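You operate a simulated robot arm through the tools that you are given. There is no shell and no other tool.

You run a simulated robot arm. Do the job below in one go: nothing can be reset, and whatever is moved stays where it is left.

JOB
Let the strap go and move the small sack onto the handcart.
Fine: brake on before the sack moves; free the ratchet catch before you pull the peg; peg into the peg cup.
Where things are to end (x, y in the base frame): small sack within 60 mm of [350, 660].

The check looks at the end state, three seconds after you hand in, the way a careful person would. Anything else that was tipped, shoved, dropped, spilled or broken makes it a failure.

ROBOT AND FRAMES
A 7-joint arm with a two-finger parallel gripper, fixed in place. Base frame: the origin is on the floor under the middle of its stand, x ahead of it, y to its left, z up. Lengths are in mm, angles in degrees, forces in N, time in s.
With the tool pointing down near the work surface it reaches from about 100 to 620 mm from the base axis. Its first joint turns from -166.0 to 166.0 degrees. Payload 1.57 kg.
The tool frame sits at the grasp point between the pads (the TCP): z along the fingers, y along the line on which they close. The tips reach 30 mm beyond it. Largest opening 110 mm; finger width 24, thickness 12; the body of the gripper, 48 by 112 mm, starts 78 mm behind the TCP.
Orientation is that of the tool frame in the base frame, as a unit quaternion [x, y, z, w]. With the fingers straight down and closing along the base's y, the tool's x points along the base's -x, its y along +y and its z along -z.

CONTROLS
- The arm moves only by the tool play_rows. Its argument "rows" is text: rows parted by semicolons, each of 7 numbers parted by spaces: the shift along the tool's x, y, z in mm, then the turn, a rotation vector about the tool's x, y, z in degrees, then the opening, from 0 (shut) to 1 (fully open). In form: dx dy dz wx wy wz fingers; .... A call has 1 to 20 rows; each row shifts and turns the commanded pose from where the row before left it, along the tool's axes as they then stand. Each row takes 0.2 s and may step no farther than 50 mm and 8.6 degrees from the row before; otherwise, or with a gripper value out of range, the whole call is refused. Where a pose cannot be reached the arm comes as near as it can. A force on the tool above 40 N (or 10 N above the force at the start of the call, whichever is more), or a blocked arm, ends the call early, and 0.2 s more pass. The fingers move at their own pace (about 45 mm/s each) and stop on an object; they squeeze with about 40 N. The grip force told is the motor's: it shows also when the fingers shut on nothing. Time passes only in rows, and 0.2 s behind the last, so rows that do not move let the fingers close. It gives the time, the measured TCP pose, the force on the tool (base axes), the opening and the grip force at its end, in the units of the frame above (readings bear some noise), with the torque about the TCP (base axes, N m) and any sound that the robot's microphone picked up.
- Cameras (640 x 400 px; columns grow to the right, rows downward): "scene" is fixed at [53.1, -495.1, 1102.6]; the picture's right is [0.85, -0.53, 0.00], its down [-0.19, -0.30, -0.93] and it looks along [0.50, 0.79, -0.35] (base axes); focal length 333 px, centre (320, 200). "wrist" rides on the gripper at [70, 16, -141] in the tool frame; the picture's right is [-0.23, 0.97, 0.00], its down [-0.86, -0.20, -0.48] and it looks along [-0.47, -0.11, 0.88] (tool axes); focal length 222 px, centre (320, 200). There is no depth. A picture from a camera that has moved, and an enlarged one, comes with that camera's place and axes in the base frame and with its lens. The place of the scene camera against the robot may be out by one fixed shift of up to 12 mm in any direction.
- camera(camera): a new picture of that camera. It takes no simulated time.
- raise_lower(by): slides the trunk up (or, below 0, down) by that many mm; the arm rides with it, the base frame stays. It gives what a move gives, with no picture.
- enlarge(camera, box): a new picture of the part [left, top, right, bottom] of that camera's present view, enlarged. It takes no simulated time.
- sign_off(): hands the job in; it is judged then, once.

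Nothing tells you positions but the pictures and the camera data. Unless the task says otherwise, let go and move clear before handing in.

The tools are called after "Emit:" as name(argument=value, ...) on one line, values as JSON. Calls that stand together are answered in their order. play_rows: Moves the arm, as the interface text tells. Its arguments: {"type":"object","properties":{"rows":{"type":"string"}},"required":["rows"]} The other tools are called the same way: raise_lower (by) moves the trunk up or down; camera (camera) takes a picture; enlarge (camera, box) takes an enlarged picture of a part of a camera's view; sign_off () hands the job in.

At the start:

```text
time: 0.0
position: [509.2, 58.8, 970.9]
tool_rot: [0.0, 1.0, -0.001, 0.0]
force: [0.1, -1.0, 0.0]
wrist_torque: [0.02, -0.02, -0.03]
width: 110.0
finger_force: 0.1
trunk travel left (down, up): [-325.0, 265.0]
```

scene: 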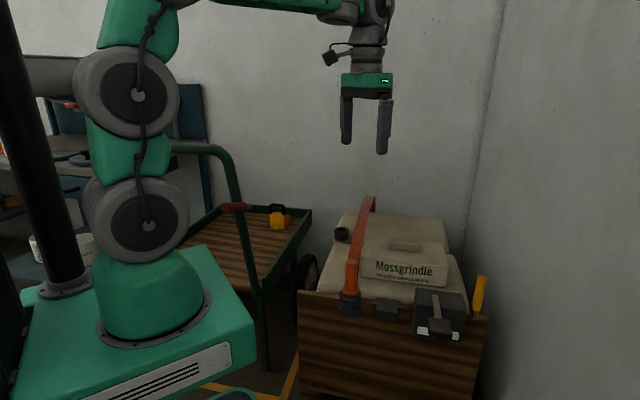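
wrist: 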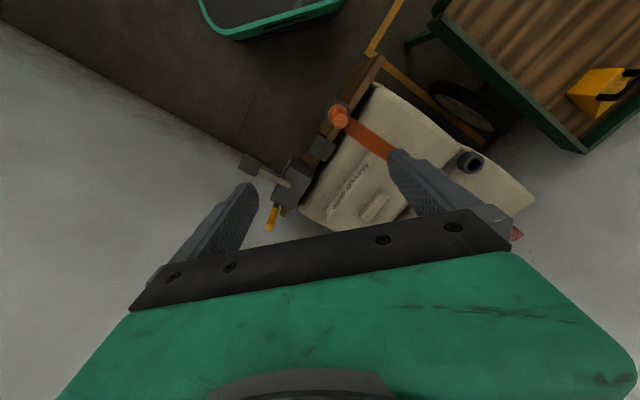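

I see a crate with a strapped sack ("Mossgrindle"), a ratchet/peg box on the crate's front, and a green handcart on the left with a yellow item. I'll look closer at each part before moving.

Emit:
enlarge(camera="scene", box=[290, 180, 510, 360])

Emit:
enlarge(camera="scene", box=[170, 130, 350, 260])

Emit:
enlarge(camera="wrist", box=[220, 60, 560, 260])

Emit:
enlarge(camera="wrist", box=[340, 0, 640, 180])

```text
2.22 times, centred on (400, 270) of scene
camera zoom: at [53.1, -495.1, 1102.6], right [0.85, -0.53, 0.0], down [-0.19, -0.3, -0.93], along [0.5, 0.79, -0.35], focal length 739 px, centre (142, 44)
```

zoom: 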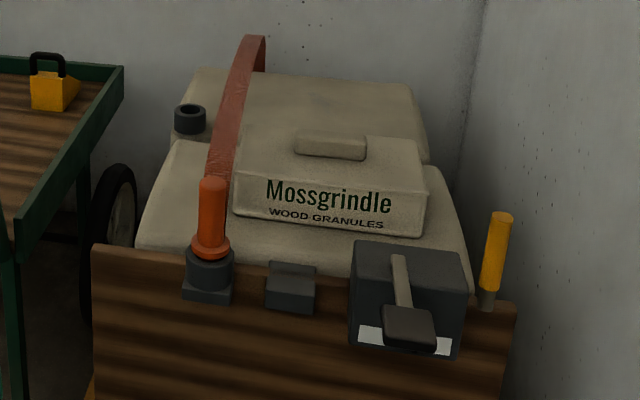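

```text
3.08 times, centred on (260, 195) of scene
camera zoom: at [53.1, -495.1, 1102.6], right [0.85, -0.53, 0.0], down [-0.19, -0.3, -0.93], along [0.5, 0.79, -0.35], focal length 1023 px, centre (505, 215)
```

zoom: 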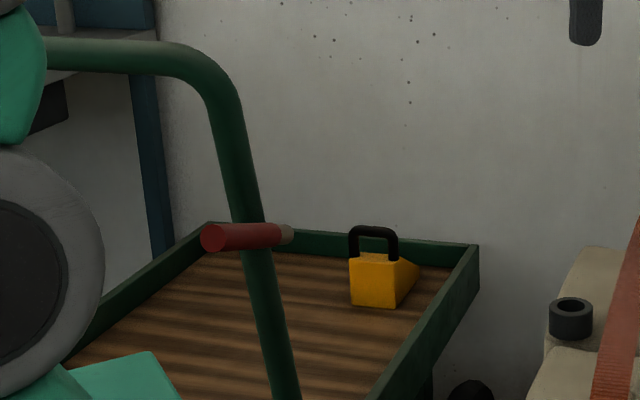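

```text
1.88 times, centred on (390, 160) of wrist
camera zoom: at [439.2, 75.1, 1112.9], right [0.23, 0.97, 0.0], down [0.86, -0.2, 0.48], along [0.47, -0.11, -0.88], focal length 418 px, centre (188, 275)
```

zoom: 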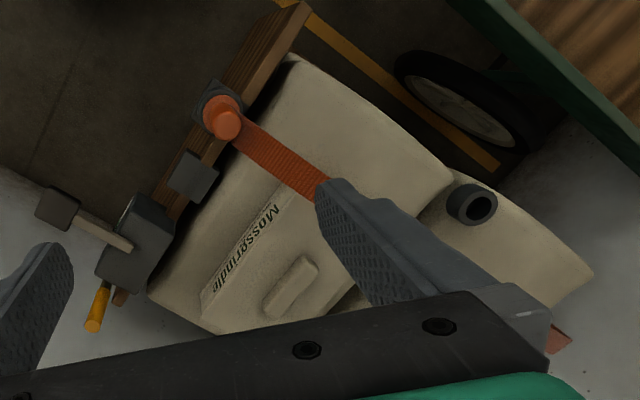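

```text
2.13 times, centred on (490, 90) of wrist
camera zoom: at [439.2, 75.1, 1112.9], right [0.23, 0.97, 0.0], down [0.86, -0.2, 0.48], along [0.47, -0.11, -0.88], focal length 474 px, centre (-43, 435)
```

zoom: 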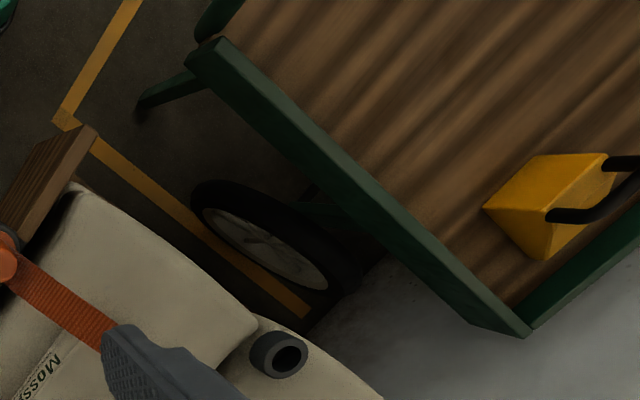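

The orange strap peg sits in a socket on the front board at about (517, 100, 650). The dark cup is at roughly (710, 408, 567) and the cart bed is around (428, 700). I need better views before acting, so I'll raise the trunk and shift the wrist camera back and to the left.

Emit:
raise_lower(by=120)

Emit:
camera(camera="wrist")

Emit:
camera(camera="scene")

```text
time: 1.5
position: [508.9, 58.7, 1092.2]
tool_rot: [0.0, 1.0, 0.0, 0.0]
force: [0.5, 0.6, 0.5]
wrist_torque: [0.0, 0.01, 0.01]
width: 109.8
finger_force: 0.1
trunk travel left (down, up): [-445.0, 145.0]
```

```text
taken
camera wrist: at [439.3, 75.1, 1232.8], right [0.23, 0.97, 0.0], down [0.86, -0.2, 0.48], along [0.47, -0.11, -0.88], focal length 222 px, centre (320, 200)
```

wrist: 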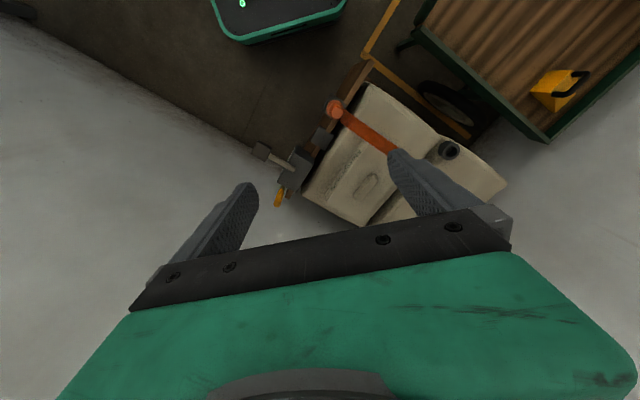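

```text
taken
```

scene: 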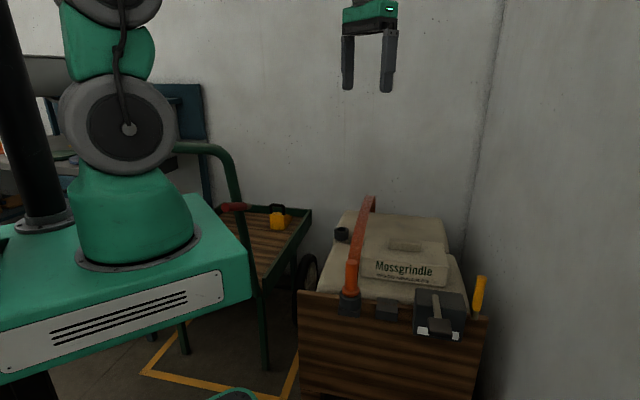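

The overview is consistent with my estimates. Next I'll draw the arm back and turn the wrist so its camera looks left (+y) at the cart and its lever.

Emit:
play_rows(rows="30 0 0 0 0 0 1;30 0 0 0 0 0 1;30 0 0 0 0 0 1;30 0 0 0 0 0 1;30 0 0 0 0 0 1;0 0 0 0 0 -8.5 1;0 0 0 0 0 -8.5 1;0 0 0 0 0 -8.5 1;0 0 0 0 0 -8.5 1;0 0 0 0 0 -8.5 1;0 0 0 0 0 -8.5 1;0 0 0 0 0 -8.5 1")

Emit:
camera(camera="wrist")

Emit:
camera(camera="scene")

```text
time: 4.1
position: [359.1, 58.9, 1091.9]
tool_rot: [-0.498, 0.867, 0.0, 0.0]
force: [-0.2, 0.4, -0.1]
wrist_torque: [0.03, -0.02, -0.02]
width: 109.9
finger_force: 0.2
trunk travel left (down, up): [-445.0, 145.0]
```

```text
taken
camera wrist: at [309.6, 7.5, 1233.3], right [-0.72, 0.69, 0.0], down [0.6, 0.64, 0.48], along [0.33, 0.35, -0.88], focal length 222 px, centre (320, 200)
```

wrist: 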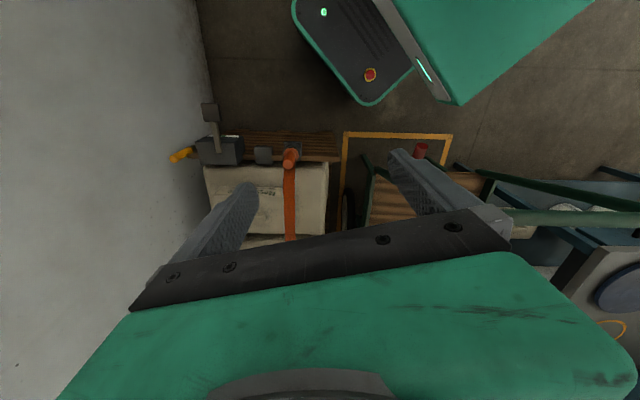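

```text
taken
```

scene: 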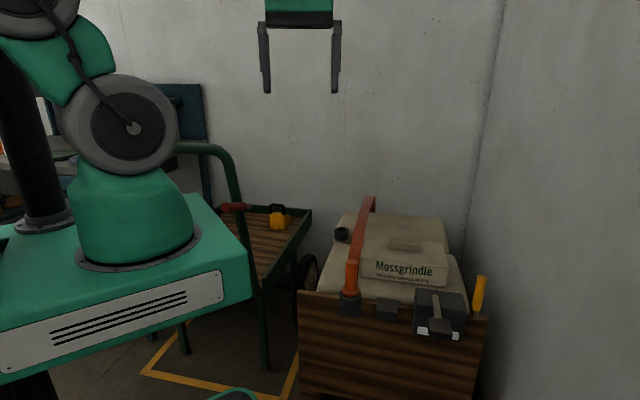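

The wrist view shows the crate square-on, with the board running along (-0.72, 0.69). The red grip and green handlebar of the cart are to its right. I'll slide further left for a clear view of the cart's brake lever.

Emit:
play_rows(rows="0 40 0 0 0 0 1;0 40 0 0 0 0 1;0 40 0 0 0 0 1;0 40 0 0 0 0 1;0 0 0 0 0 0 1")

Emit:
camera(camera="wrist")

Emit:
enlarge(camera="wrist", box=[220, 60, 460, 240])

```text
time: 5.3
position: [220.6, 142.9, 1091.7]
tool_rot: [-0.496, 0.868, 0.0, 0.0]
force: [0.2, -0.4, -0.1]
wrist_torque: [0.05, -0.02, 0.0]
width: 110.0
finger_force: 0.1
trunk travel left (down, up): [-445.0, 145.0]
```

```text
taken
camera wrist: at [170.4, 90.6, 1232.3], right [-0.72, 0.69, 0.0], down [0.61, 0.64, 0.48], along [0.33, 0.35, -0.88], focal length 222 px, centre (320, 200)
```

wrist: 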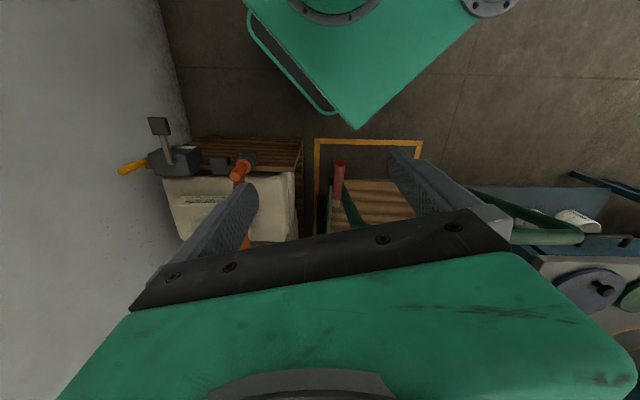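

```text
2.22 times, centred on (340, 150) of wrist
camera zoom: at [170.4, 90.6, 1232.3], right [-0.72, 0.69, 0.0], down [0.61, 0.64, 0.48], along [0.33, 0.35, -0.88], focal length 494 px, centre (276, 311)
```

zoom: 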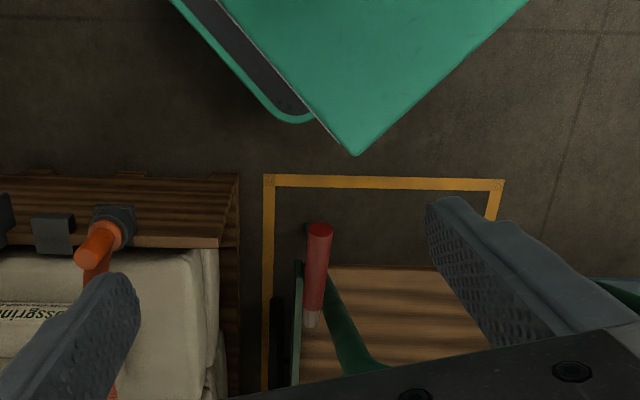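

The red lever sticks out from the cart's post toward me, from a pivot near (322, 300, 777) to its tip near (243, 223, 817). I'll zoom in for markings that show which way is "on".

Emit:
enlarge(camera="scene", box=[205, 180, 285, 230])

Emit:
enlarge(camera="wrist", box=[300, 140, 396, 200])

Emit:
enlarge(camera="wrist", box=[300, 170, 396, 230])

Emit:
enlarge(camera="wrist", box=[110, 100, 270, 200])

```text
8.00 times, centred on (245, 205) of scene
camera zoom: at [53.1, -495.1, 1102.6], right [0.85, -0.53, 0.0], down [-0.19, -0.3, -0.93], along [0.5, 0.79, -0.35], focal length 2661 px, centre (920, 160)
```

zoom: 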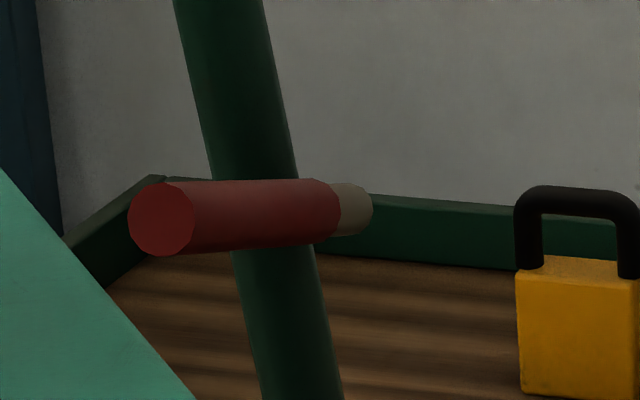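

```text
6.67 times, centred on (348, 170) of wrist
camera zoom: at [170.4, 90.6, 1232.3], right [-0.72, 0.69, 0.0], down [0.61, 0.64, 0.48], along [0.33, 0.35, -0.88], focal length 1481 px, centre (133, 400)
```

zoom: 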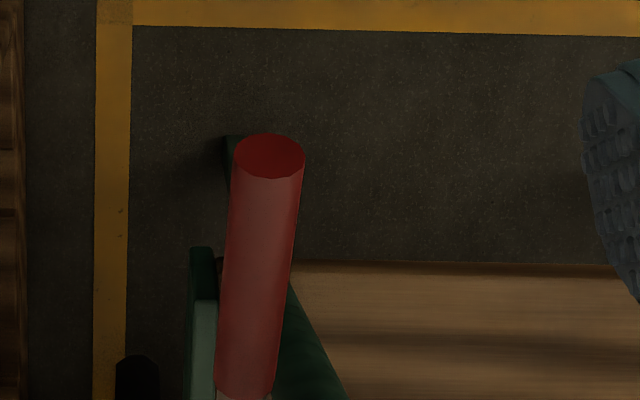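

```text
6.67 times, centred on (348, 200) of wrist
camera zoom: at [170.4, 90.6, 1232.3], right [-0.72, 0.69, 0.0], down [0.61, 0.64, 0.48], along [0.33, 0.35, -0.88], focal length 1481 px, centre (133, 200)
```

zoom: 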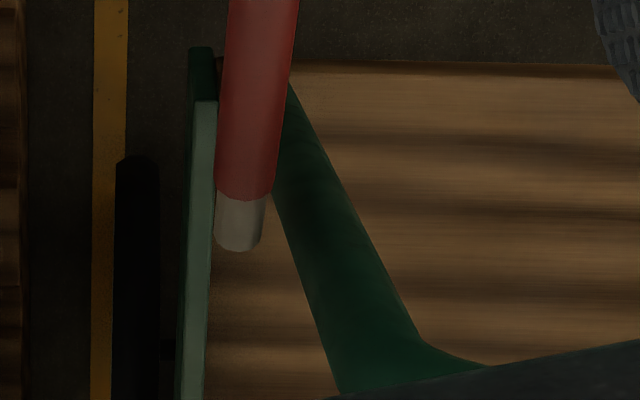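

```text
4.00 times, centred on (190, 150) of wrist
camera zoom: at [170.4, 90.6, 1232.3], right [-0.72, 0.69, 0.0], down [0.61, 0.64, 0.48], along [0.33, 0.35, -0.88], focal length 888 px, centre (840, 400)
```

zoom: 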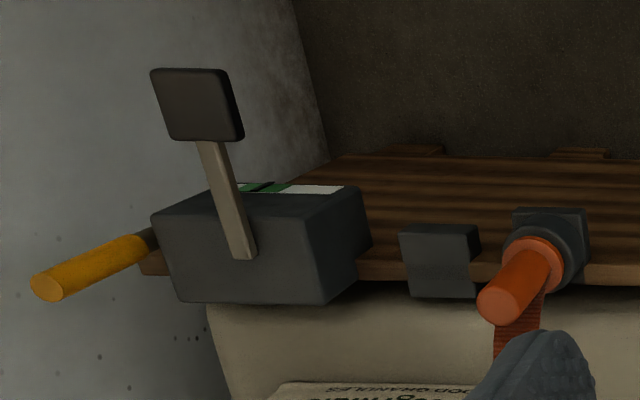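

Enlarged pictures come out as sharp re-renders, so I'll use them to study the ratchet box, its label, the yellow lever and the cart post.

Emit:
enlarge(camera="scene", box=[405, 270, 501, 330])

Emit:
enlarge(camera="scene", box=[325, 210, 421, 330])

Emit:
enlarge(camera="scene", box=[325, 190, 485, 290])

Emit:
enlarge(camera="wrist", box=[110, 100, 206, 180])

Emit:
enlarge(camera="scene", box=[170, 130, 330, 330])

```text
6.67 times, centred on (453, 300) of scene
camera zoom: at [53.1, -495.1, 1102.6], right [0.85, -0.53, 0.0], down [-0.19, -0.3, -0.93], along [0.5, 0.79, -0.35], focal length 2217 px, centre (-567, -467)
```

zoom: 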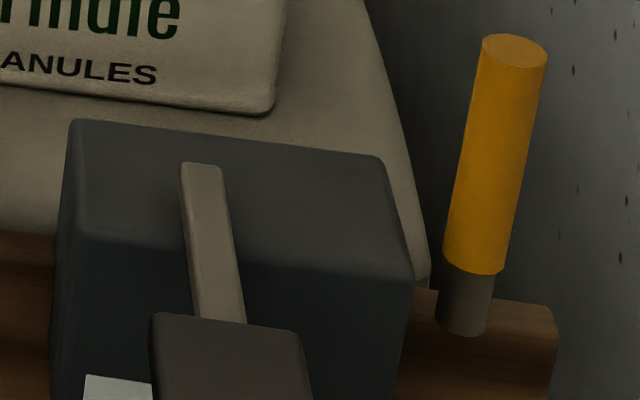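

```text
3.33 times, centred on (373, 270) of scene
camera zoom: at [53.1, -495.1, 1102.6], right [0.85, -0.53, 0.0], down [-0.19, -0.3, -0.93], along [0.5, 0.79, -0.35], focal length 1109 px, centre (143, -33)
```

zoom: 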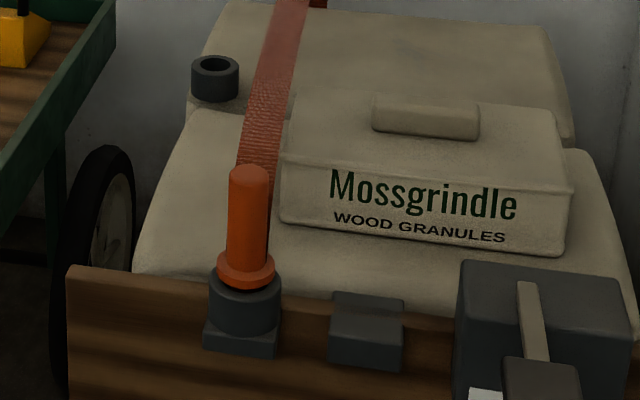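

```text
4.00 times, centred on (405, 240) of scene
camera zoom: at [53.1, -495.1, 1102.6], right [0.85, -0.53, 0.0], down [-0.19, -0.3, -0.93], along [0.5, 0.79, -0.35], focal length 1330 px, centre (-20, 40)
```

zoom: 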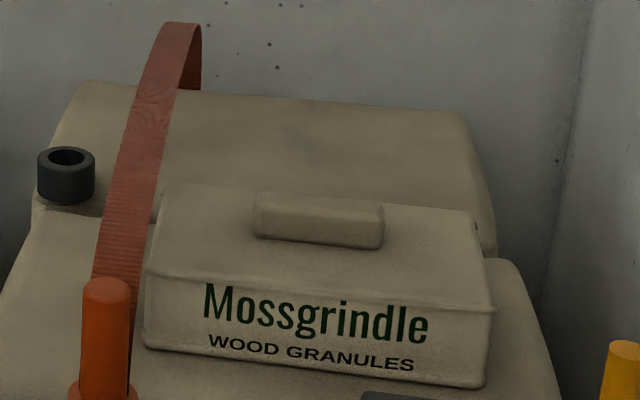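

```text
5.00 times, centred on (158, 140) of wrist
camera zoom: at [170.4, 90.6, 1232.3], right [-0.72, 0.69, 0.0], down [0.61, 0.64, 0.48], along [0.33, 0.35, -0.88], focal length 1111 px, centre (1130, 500)
```

zoom: 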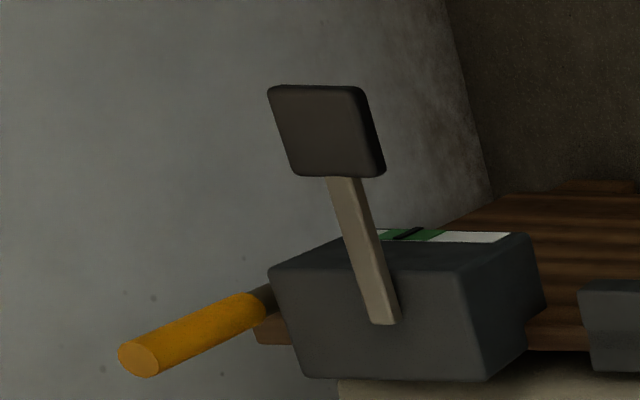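

```text
2.00 times, centred on (250, 230) of scene
camera zoom: at [53.1, -495.1, 1102.6], right [0.85, -0.53, 0.0], down [-0.19, -0.3, -0.93], along [0.5, 0.79, -0.35], focal length 665 px, centre (460, 140)
```

zoom: 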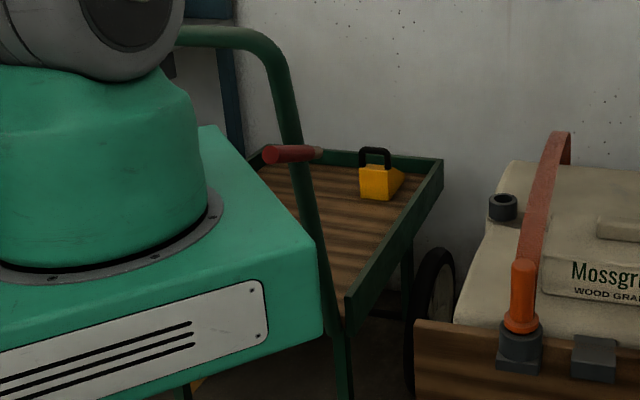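

Emit:
enlarge(camera="scene", box=[405, 295, 469, 350])

Emit:
enlarge(camera="wrist", box=[180, 140, 260, 190])

Emit:
enlarge(camera="wrist", box=[140, 110, 188, 160])

```text
7.27 times, centred on (437, 322) of scene
camera zoom: at [53.1, -495.1, 1102.6], right [0.85, -0.53, 0.0], down [-0.19, -0.3, -0.93], along [0.5, 0.79, -0.35], focal length 2419 px, centre (-531, -691)
```

zoom: 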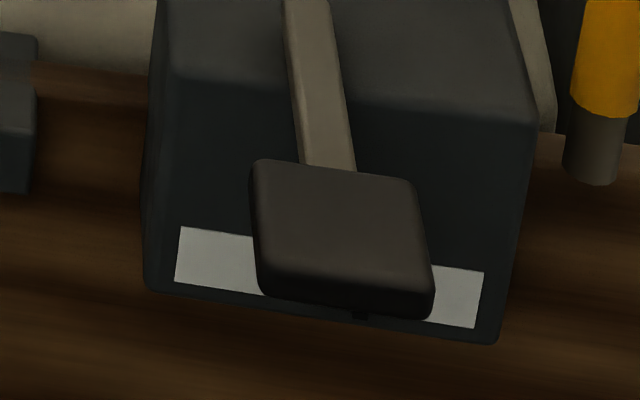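

```text
8.00 times, centred on (220, 165) of wrist
camera zoom: at [170.4, 90.6, 1232.3], right [-0.72, 0.69, 0.0], down [0.61, 0.64, 0.48], along [0.33, 0.35, -0.88], focal length 1777 px, centre (1120, 480)
```

zoom: 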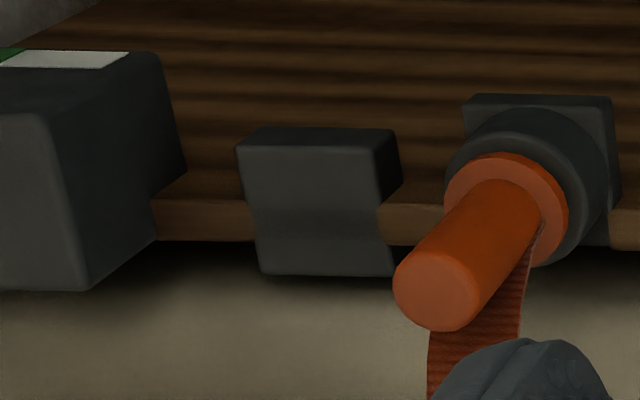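

```text
8.00 times, centred on (164, 135) of wrist
camera zoom: at [170.4, 90.6, 1232.3], right [-0.72, 0.69, 0.0], down [0.61, 0.64, 0.48], along [0.33, 0.35, -0.88], focal length 1777 px, centre (1568, 720)
```

zoom: 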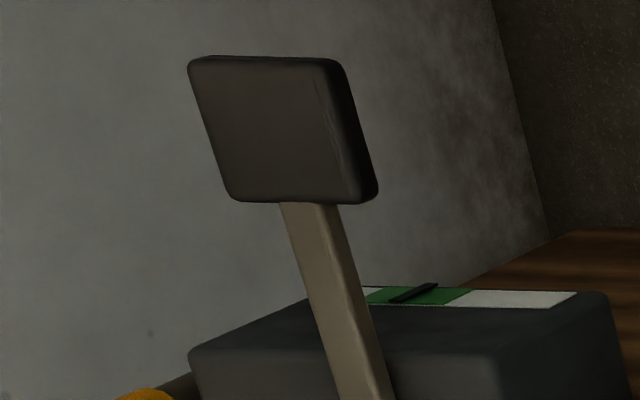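

The grey box has a horizontal arm ending in a paddle, at about (583, -139, 583). A white/green/white gauge with a needle is on the box's front face. I'll swing the wrist camera round to the front of the board and tilt it to read the fittings straight on.

Emit:
play_rows(rows="26.4 -34.5 8.2 0 0 0 1;26.4 -34.5 8.2 0 0 0 1;26.4 -34.5 8.2 0 0 0 1;26.4 -34.5 8.2 0 0 0 1;26.4 -34.5 8.2 0 0 0 1;26.4 -34.5 8.2 0 0 0 1;26.4 -34.5 8.2 0 0 0 1;26.4 -34.5 8.2 0 0 0 1;26.4 -34.5 8.2 0 0 0 1;26.4 -34.5 8.2 0 0 0 1;26.4 -34.5 8.2 0 0 0 1;0 0 0 1.6 -6.8 0 1;0 0 0 1.6 -6.8 0 1;0 0 0 1.6 -6.8 0 1;0 0 0 1.6 -6.8 0 1;0 0 0 1.6 -6.8 0 1;0 0 0 0 0 0 1")

Emit:
camera(camera="wrist")

Emit:
camera(camera="scene")

```text
time: 6.1
position: [246.9, 81.2, 1055.3]
tool_rot: [-0.611, 0.791, 0.007, -0.03]
force: [-0.7, -0.5, -0.7]
wrist_torque: [-0.03, 0.06, -0.01]
width: 109.8
finger_force: 0.2
trunk travel left (down, up): [-445.0, 145.0]
stopped in row 4: the arm was blocked; the commanded pose is now the measured one
```

```text
taken
camera wrist: at [221.7, 21.9, 1199.5], right [-0.88, 0.47, 0.04], down [0.44, 0.79, 0.44], along [0.17, 0.4, -0.9], focal length 222 px, centre (320, 200)
```

wrist: 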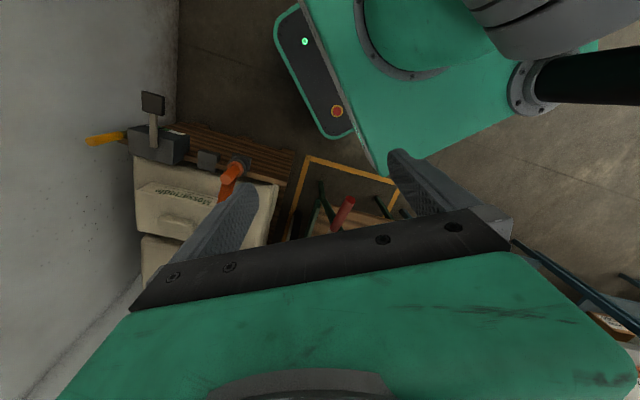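

```text
taken
```

scene: 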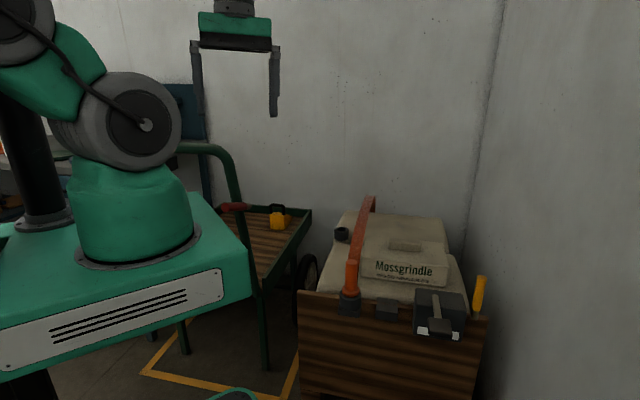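

The arm blocked itself while tucked close to its base. I'll move outward first, then continue to the right-front.

Emit:
play_rows(rows="8 -33 0 0 0 0 1;8 -33 0 0 0 0 1;8 -33 0 0 0 0 1;8 -33 0 0 0 0 1;8 -33 0 0 0 0 1;0 0 0 0 0 0 1")

```text
time: 7.5
position: [399.6, -1.5, 1052.6]
tool_rot: [-0.611, 0.792, 0.006, -0.023]
force: [0.2, -0.3, 0.3]
wrist_torque: [-0.04, 0.0, 0.04]
width: 110.1
finger_force: 0.0
trunk travel left (down, up): [-445.0, 145.0]
```

Emit:
play_rows(rows="38.7 -10.1 10 0 0 0 1;38.7 -10.1 10 0 0 0 1;38.7 -10.1 10 0 0 0 1;38.7 -10.1 10 0 0 0 1;38.7 -10.1 10 0 0 0 1;0 0 0 0 0 7.5 1;0 0 0 0 0 7.5 1;0 0 0 1.6 -6.8 0 1;0 0 0 1.6 -6.8 0 1;0 0 0 1.6 -6.8 0 1;0 0 0 1.6 -6.8 0 1;0 0 0 0 0 0 1")

Emit:
camera(camera="wrist")

```text
time: 10.1
position: [396.3, -200.0, 1005.9]
tool_rot: [-0.487, 0.845, 0.072, 0.209]
force: [-0.4, -0.3, -0.5]
wrist_torque: [-0.01, 0.02, -0.01]
width: 110.0
finger_force: 0.0
trunk travel left (down, up): [-445.0, 145.0]
```

```text
taken
camera wrist: at [311.2, -293.4, 1102.6], right [-0.73, 0.68, 0.02], down [0.41, 0.42, 0.81], along [0.54, 0.6, -0.58], focal length 222 px, centre (320, 200)
```

wrist: 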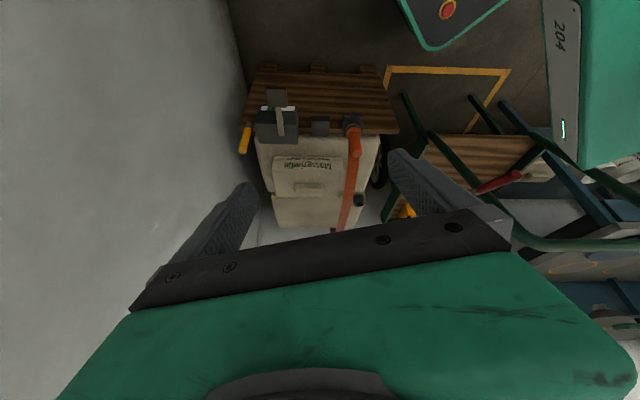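

This is a good front view, though upside-down. I'll zoom in on the fittings, sack, cup and cart.

Emit:
enlarge(camera="wrist", box=[232, 70, 328, 160])

Emit:
enlarge(camera="wrist", box=[250, 130, 400, 235])

Emit:
enlarge(camera="wrist", box=[300, 100, 380, 160])

Emit:
enlarge(camera="wrist", box=[390, 90, 550, 220])

Emit:
enlarge(camera="wrist", box=[460, 130, 640, 260])

```text
4.44 times, centred on (280, 115) of wrist
camera zoom: at [311.2, -293.4, 1102.6], right [-0.73, 0.68, 0.02], down [0.41, 0.42, 0.81], along [0.54, 0.6, -0.58], focal length 987 px, centre (498, 578)
```

zoom: 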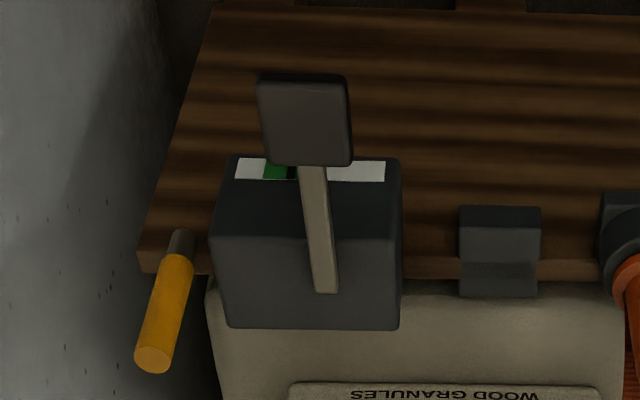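

```text
3.81 times, centred on (325, 182) of wrist
camera zoom: at [311.2, -293.4, 1102.6], right [-0.73, 0.68, 0.02], down [0.41, 0.42, 0.81], along [0.54, 0.6, -0.58], focal length 846 px, centre (301, 267)
```

zoom: 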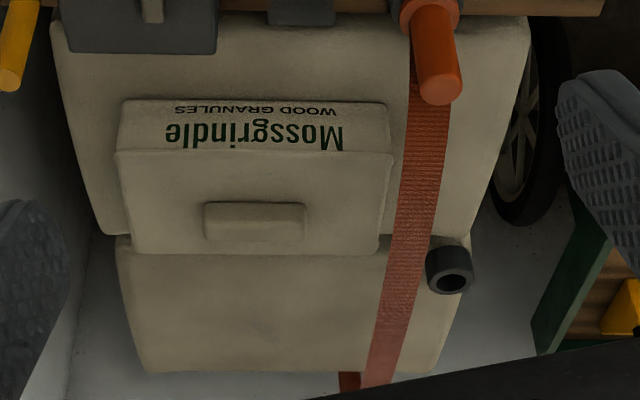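

```text
6.67 times, centred on (340, 130) of wrist
camera zoom: at [311.2, -293.4, 1102.6], right [-0.73, 0.68, 0.02], down [0.41, 0.42, 0.81], along [0.54, 0.6, -0.58], focal length 1481 px, centre (187, 667)
```

zoom: 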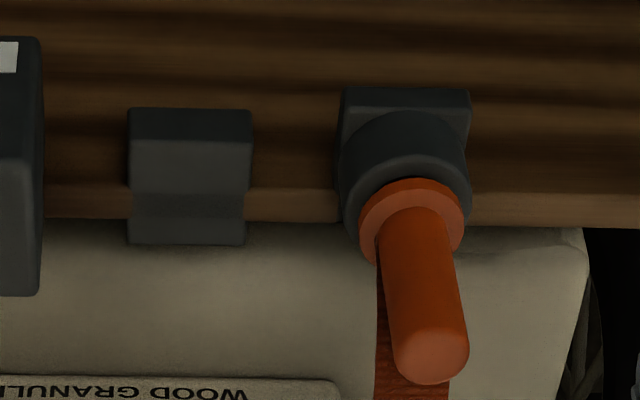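

```text
3.08 times, centred on (470, 155) of wrist
camera zoom: at [311.2, -293.4, 1102.6], right [-0.73, 0.68, 0.02], down [0.41, 0.42, 0.81], along [0.54, 0.6, -0.58], focal length 684 px, centre (-142, 338)
```

zoom: 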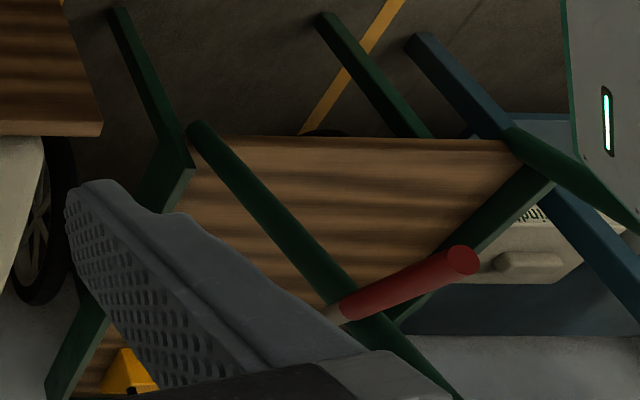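

```text
3.08 times, centred on (550, 195) of wrist
camera zoom: at [311.2, -293.4, 1102.6], right [-0.73, 0.68, 0.02], down [0.41, 0.42, 0.81], along [0.54, 0.6, -0.58], focal length 684 px, centre (-388, 215)
```

zoom: 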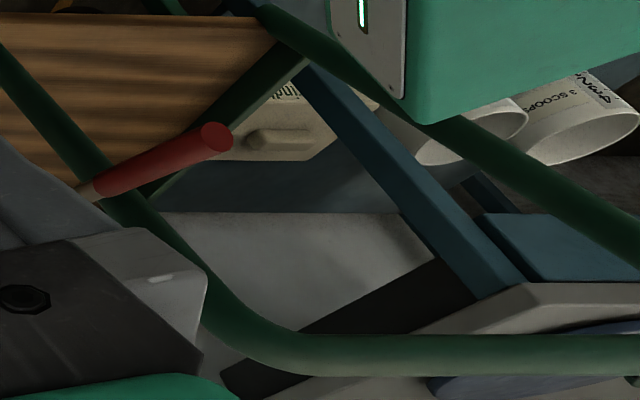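

The sack sits on two larger sacks, beside the strap. The grey box carries a tension-type gauge with its needle in the green, and a flat paddle on a bar, so it's the likely ratchet catch. I'll zoom in more on the bar's root, the gauge and the yellow lever's foot.

Emit:
enlarge(camera="wrist", box=[262, 92, 302, 142])

Emit:
enlarge(camera="scene", box=[415, 283, 455, 343])

Emit:
enlarge(camera="scene", box=[460, 265, 500, 345])

Emit:
enlarge(camera="wrist", box=[232, 100, 272, 160])

Emit:
enlarge(camera="wrist", box=[465, 160, 535, 215])

```text
8.00 times, centred on (282, 117) of wrist
camera zoom: at [311.2, -293.4, 1102.6], right [-0.73, 0.68, 0.02], down [0.41, 0.42, 0.81], along [0.54, 0.6, -0.58], focal length 1777 px, centre (624, 864)
```

zoom: 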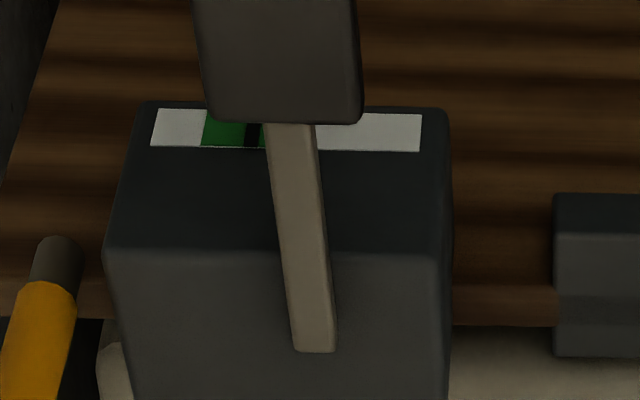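

```text
6.67 times, centred on (435, 313) of scene
camera zoom: at [53.1, -495.1, 1102.6], right [0.85, -0.53, 0.0], down [-0.19, -0.3, -0.93], along [0.5, 0.79, -0.35], focal length 2217 px, centre (-447, -553)
```

zoom: 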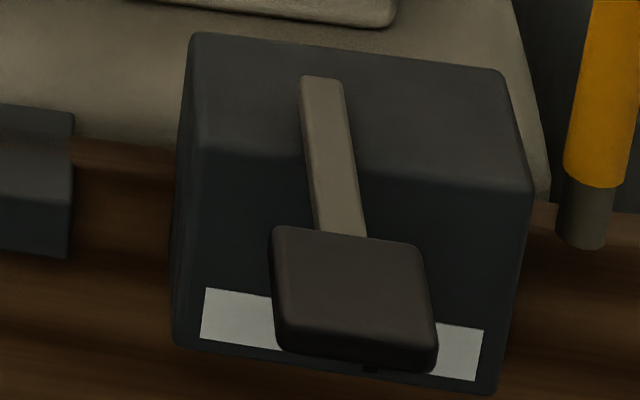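

```text
5.00 times, centred on (480, 305) of scene
camera zoom: at [53.1, -495.1, 1102.6], right [0.85, -0.53, 0.0], down [-0.19, -0.3, -0.93], along [0.5, 0.79, -0.35], focal length 1663 px, centre (-480, -325)
```

zoom: 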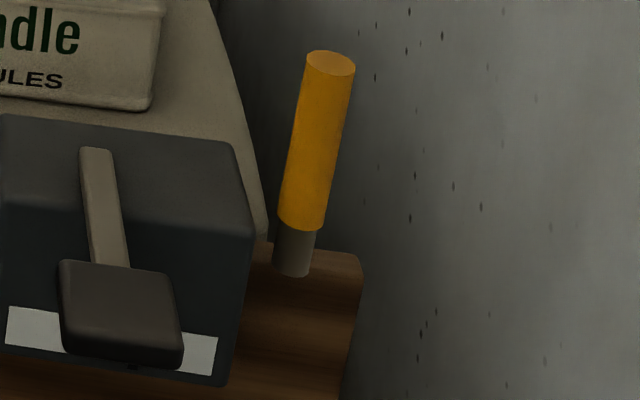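

```text
6.67 times, centred on (252, 130) of wrist
camera zoom: at [311.2, -293.4, 1102.6], right [-0.73, 0.68, 0.02], down [0.41, 0.42, 0.81], along [0.54, 0.6, -0.58], focal length 1481 px, centre (773, 667)
```

zoom: 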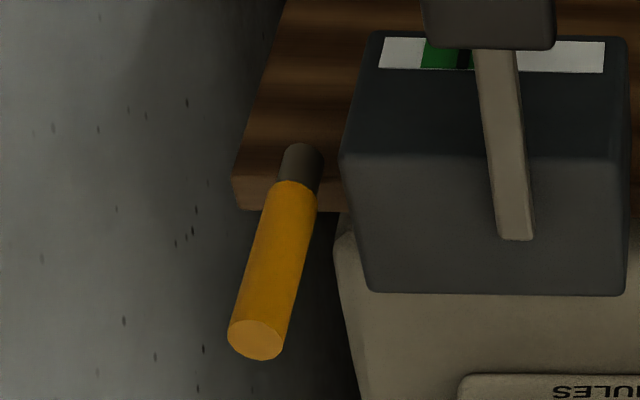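

```text
7.27 times, centred on (500, 188) of wrist
camera zoom: at [311.2, -293.4, 1102.6], right [-0.73, 0.68, 0.02], down [0.41, 0.42, 0.81], along [0.54, 0.6, -0.58], focal length 1615 px, centre (-989, 291)
```

zoom: 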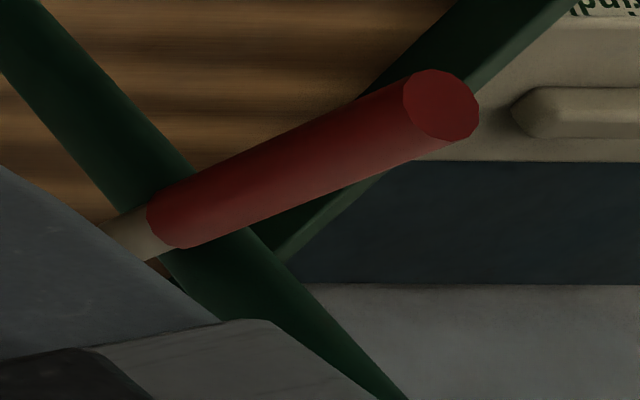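

The red lever on the cart's post rises about 20° toward the robot, so I take it as the handcart brake and will set it first. I'll level the tool and go round to above the lever tip with the fingers closing across it.

Emit:
play_rows(rows="0 0 0 -1.6 6.8 0 1;0 0 0 -1.6 6.8 0 1;0 0 0 -1.6 6.8 0 1;0 0 0 -1.6 6.8 0 1;-37 16 0 0 0 0 1;-37 16 0 0 0 0 1;-37 16 0 0 0 0 1;-37 16 0 0 0 0 1;-37 16 0 0 0 0 1;0 0 0 0 0 7.5 1;0 0 0 0 0 7.5 1;-11.3 45.2 0 0 0 0 1;-11.3 45.2 0 0 0 0 1;-11.3 45.2 0 0 0 0 1;-11.3 45.2 0 0 0 0 1;-11.3 45.2 0 0 0 0 1;0 0 0 0 0 0 1")

Emit:
camera(camera="wrist")

Emit:
camera(camera="scene")

```text
time: 13.7
position: [296.5, 200.1, 999.7]
tool_rot: [-0.385, 0.923, 0.0, -0.023]
force: [0.3, -0.1, -0.8]
wrist_torque: [-0.03, 0.0, -0.01]
width: 109.9
finger_force: 0.1
trunk travel left (down, up): [-445.0, 145.0]
```

```text
taken
camera wrist: at [243.2, 165.1, 1143.8], right [-0.53, 0.85, 0.01], down [0.76, 0.48, 0.44], along [0.37, 0.24, -0.9], focal length 222 px, centre (320, 200)
```

wrist: 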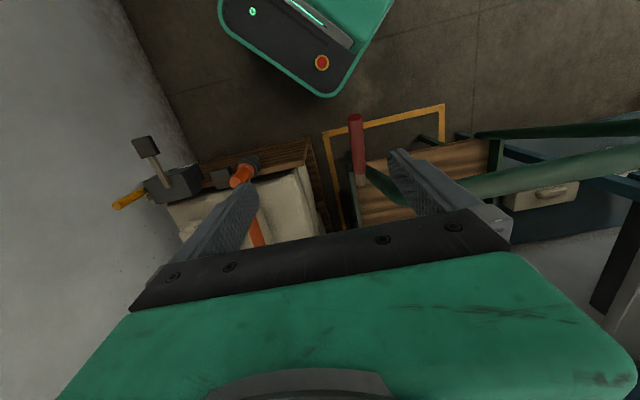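

```text
taken
```

scene: 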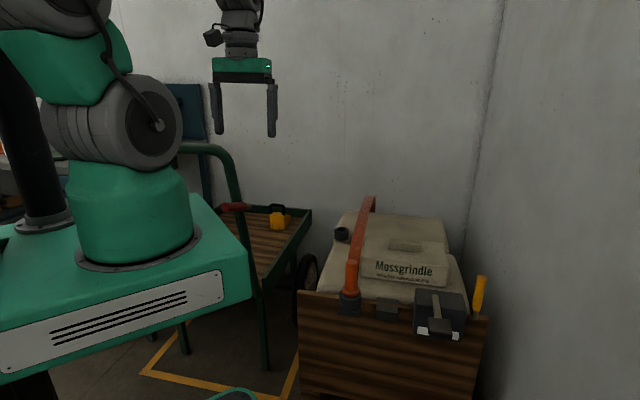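

Emit:
enlarge(camera="wrist", box=[315, 100, 411, 210])

Emit:
enlarge(camera="wrist", box=[110, 120, 270, 220])

```text
3.64 times, centred on (363, 155) of wrist
camera zoom: at [243.2, 165.1, 1143.8], right [-0.53, 0.85, 0.01], down [0.76, 0.48, 0.44], along [0.37, 0.24, -0.9], focal length 808 px, centre (164, 364)
```

zoom: 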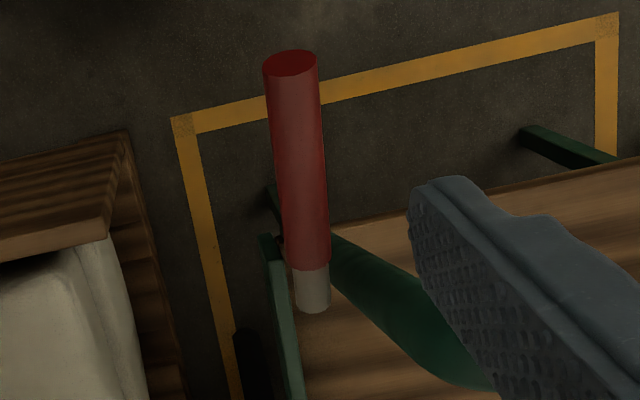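

```text
4.00 times, centred on (190, 170) of wrist
camera zoom: at [243.2, 165.1, 1143.8], right [-0.53, 0.85, 0.01], down [0.76, 0.48, 0.44], along [0.37, 0.24, -0.9], focal length 888 px, centre (840, 320)
```

zoom: 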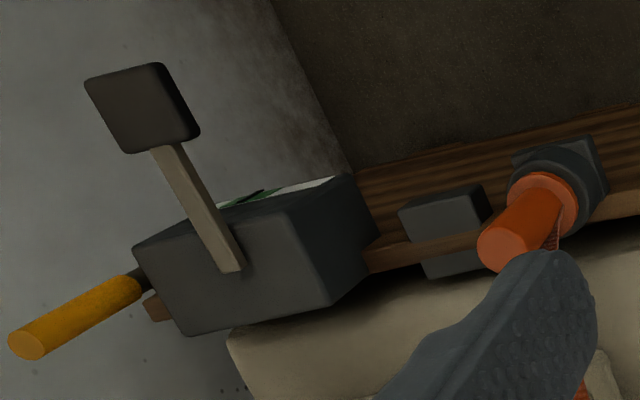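

The brake lever tip is at about (243, 227, 808) and its root at (330, 316, 758). I'll come down over it, tilted slightly so the wrist clears the handlebar.

Emit:
play_rows(rows="0 0 0 0.5 -5.2 0 1;0 0 0 0.5 -5.2 0 1;0 28.5 0 0 0 0 1;0 28.6 0 0 0 0 1;6.5 0 39 0 0 0 1;6.5 0 39 0 0 0 1;6.5 0 39 0 0 0 1;0 0 0 0 0 0 1")

Emit:
camera(camera="wrist")

Emit:
camera(camera="scene")

```text
time: 15.5
position: [255.0, 238.3, 882.7]
tool_rot: [-0.384, 0.921, 0.027, 0.064]
force: [-0.6, 0.4, 0.1]
wrist_torque: [-0.01, -0.03, 0.01]
width: 109.9
finger_force: 0.2
trunk travel left (down, up): [-445.0, 145.0]
```

```text
taken
camera wrist: at [180.6, 186.7, 1013.8], right [-0.53, 0.85, 0.03], down [0.69, 0.41, 0.59], along [0.49, 0.34, -0.81], focal length 222 px, centre (320, 200)
```

wrist: 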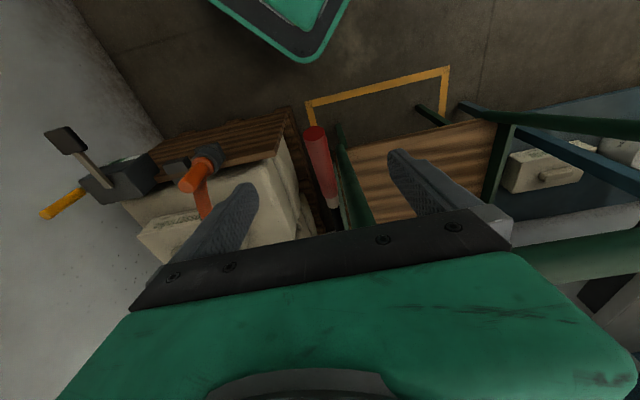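

```text
taken
```

scene: 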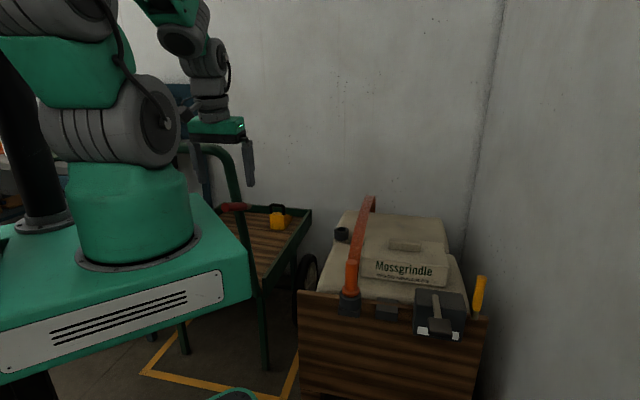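

The wrist view confirms the lever tip lies between the fingers. I'll descend the last 80 mm and close on it.

Emit:
play_rows(rows="6.85 0.3 39.8 0 0 0 1;6.85 0.3 39.8 0 0 0 1;0 0 0 0 0 0 1;0 0 0 0 0 0 0.15;0 0 0 0 0 0 0.15;0 0 0 0 0 0 0.15;0 0 0 0 0 0 0.15;0 0 0 0 0 0 0.15;0 0 0 0 0 0 0.15;0 0 0 0 0 0 0.15")

Emit:
camera(camera="wrist")

Emit:
enlarge(camera="scene", box=[180, 130, 300, 240])

```text
time: 17.7
position: [252.1, 235.2, 805.8]
tool_rot: [-0.383, 0.921, 0.026, 0.064]
force: [0.8, -1.2, 0.6]
wrist_torque: [-0.03, -0.05, -0.04]
width: 21.5
finger_force: 31.2
trunk travel left (down, up): [-445.0, 145.0]
```

```text
taken
camera wrist: at [177.7, 183.6, 935.7], right [-0.53, 0.85, 0.03], down [0.69, 0.41, 0.59], along [0.49, 0.34, -0.81], focal length 222 px, centre (320, 200)
```

wrist: 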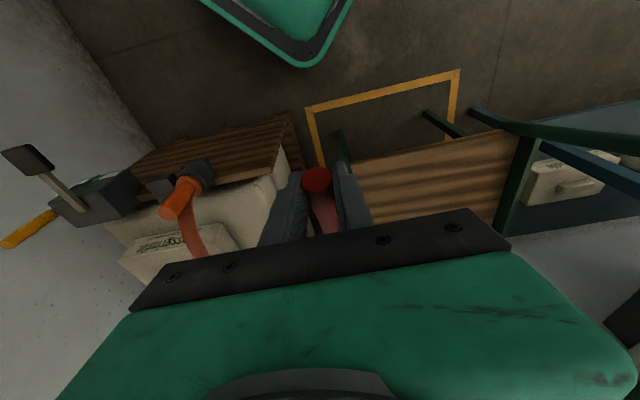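

```text
3.64 times, centred on (240, 185) of scene
camera zoom: at [53.1, -495.1, 1102.6], right [0.85, -0.53, 0.0], down [-0.19, -0.3, -0.93], along [0.5, 0.79, -0.35], focal length 1209 px, centre (611, 254)
```

zoom: 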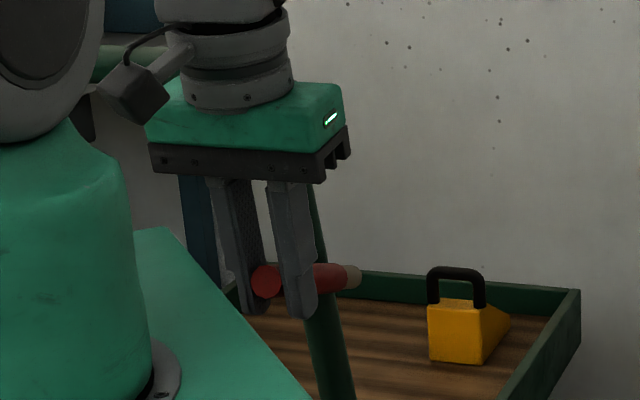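

I've gripped the lever (21.5 mm wide). Now I'll ease it downward along its arc and watch the force.

Emit:
play_rows(rows="2.5 0 4.7 0 0 0 0.15;2.5 0 4.7 0 0 0 0.15;2.4 0 4.7 0 0 0 0.15")

```text
time: 18.5
position: [249.5, 232.9, 788.2]
tool_rot: [-0.384, 0.921, 0.027, 0.064]
force: [6.5, -5.0, 1.1]
wrist_torque: [-0.02, 0.07, 0.0]
width: 22.9
finger_force: 3.6
trunk travel left (down, up): [-445.0, 145.0]
```

Emit:
enlarge(camera="scene", box=[180, 130, 300, 240])

Emit:
camera(camera="wrist")

```text
3.64 times, centred on (240, 185) of scene
camera zoom: at [53.1, -495.1, 1102.6], right [0.85, -0.53, 0.0], down [-0.19, -0.3, -0.93], along [0.5, 0.79, -0.35], focal length 1209 px, centre (611, 254)
```

zoom: 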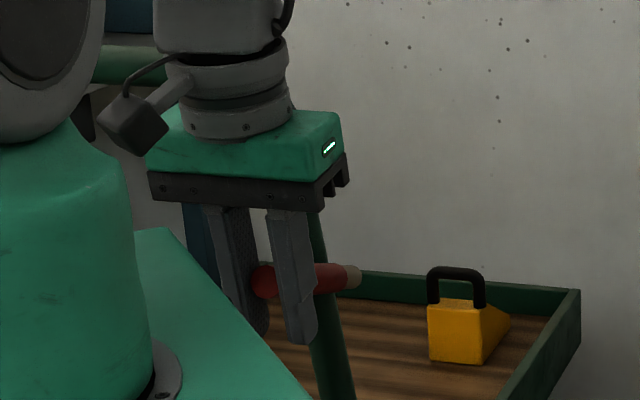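

```text
taken
camera wrist: at [174.5, 181.2, 919.1], right [-0.53, 0.85, 0.03], down [0.69, 0.41, 0.59], along [0.49, 0.34, -0.81], focal length 222 px, centre (320, 200)
```

wrist: 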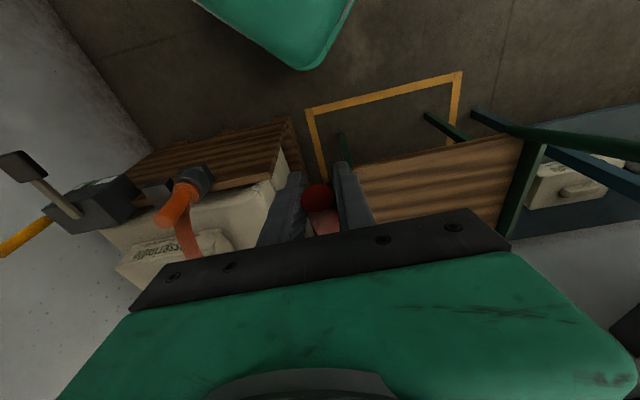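

The lever stayed put and slipped through the pads, so it didn't yield downward under that light grip. I'll open, go back to the grip point and take a full squeeze, then try it again.

Emit:
play_rows(rows="0 0 0 0 0 0 0.4;0 0 0 0 0 0 0.4;-2.5 0 -4.7 0 0 0 0.4;-2.5 0 -4.7 0 0 0 0.4;-2.4 0 -4.7 0 0 0 0.4;0.5 0 2.5 0 0 0 0.4;0 0 0 0 0 0 0;0 0 0 0 0 0 0;0 0 0 0 0 0 0;0 0 0 0 0 0 0;0 0 0 0 0 0 0")

```text
time: 20.9
position: [252.9, 235.5, 802.1]
tool_rot: [-0.383, 0.921, 0.027, 0.065]
force: [-0.6, 0.8, 0.8]
wrist_torque: [0.08, -0.09, -0.08]
width: 21.2
finger_force: 34.3
trunk travel left (down, up): [-445.0, 145.0]
```

Emit:
play_rows(rows="-2.1 0 -3.7 0 0 0 0;-2.1 0 -3.7 0 0 0 0;-2.1 0 -3.7 0 0 0 0")

Emit:
enlarge(camera="scene", box=[180, 130, 300, 240])

Emit:
enlarge(camera="wrist", box=[250, 130, 390, 240])

```text
time: 21.7
position: [255.7, 238.5, 812.0]
tool_rot: [-0.382, 0.922, 0.025, 0.063]
force: [-0.4, -4.7, -10.8]
wrist_torque: [-0.76, 0.73, -0.09]
width: 21.3
finger_force: 34.5
trunk travel left (down, up): [-445.0, 145.0]
```

```text
3.64 times, centred on (240, 185) of scene
camera zoom: at [53.1, -495.1, 1102.6], right [0.85, -0.53, 0.0], down [-0.19, -0.3, -0.93], along [0.5, 0.79, -0.35], focal length 1209 px, centre (611, 254)
```

zoom: 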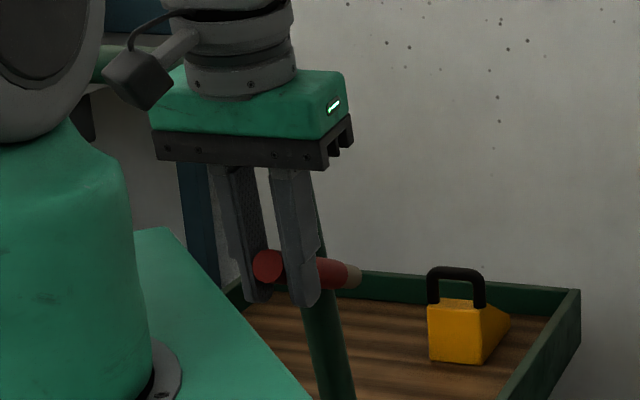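

```text
3.64 times, centred on (320, 185) of wrist
camera zoom: at [181.7, 187.9, 942.2], right [-0.53, 0.85, 0.03], down [0.69, 0.41, 0.59], along [0.49, 0.33, -0.81], focal length 808 px, centre (320, 254)
```

zoom: 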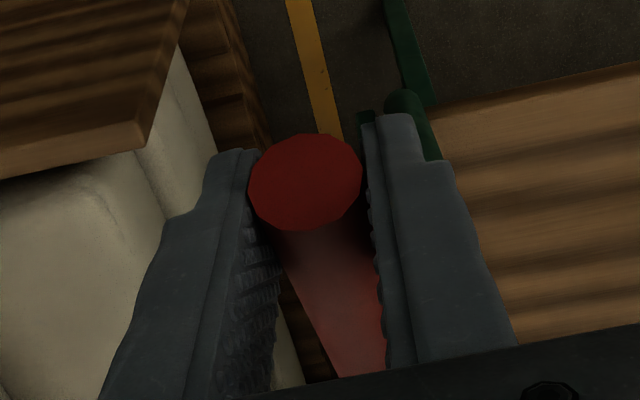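

The lever does move upward, with its tip up about 9 mm against roughly 11 N. I'll keep raising it along the arc and listen for a click.

Emit:
play_rows(rows="-5.2 0 -6.9 0 0 0 0;-5.7 0 -6.7 0 0 0 0")

Emit:
enlarge(camera="scene", box=[180, 130, 300, 240])

```text
time: 22.3
position: [262.2, 244.4, 827.8]
tool_rot: [-0.383, 0.921, 0.026, 0.062]
force: [-5.7, -10.5, -3.8]
wrist_torque: [-0.8, 0.68, -0.11]
width: 21.5
finger_force: 34.2
trunk travel left (down, up): [-445.0, 145.0]
```

```text
3.64 times, centred on (240, 185) of scene
camera zoom: at [53.1, -495.1, 1102.6], right [0.85, -0.53, 0.0], down [-0.19, -0.3, -0.93], along [0.5, 0.79, -0.35], focal length 1209 px, centre (611, 254)
```

zoom: 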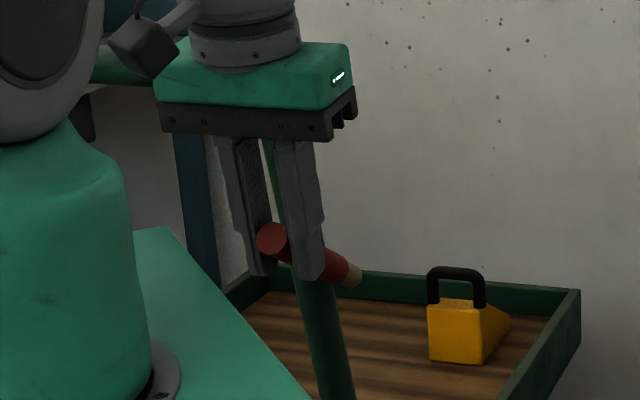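

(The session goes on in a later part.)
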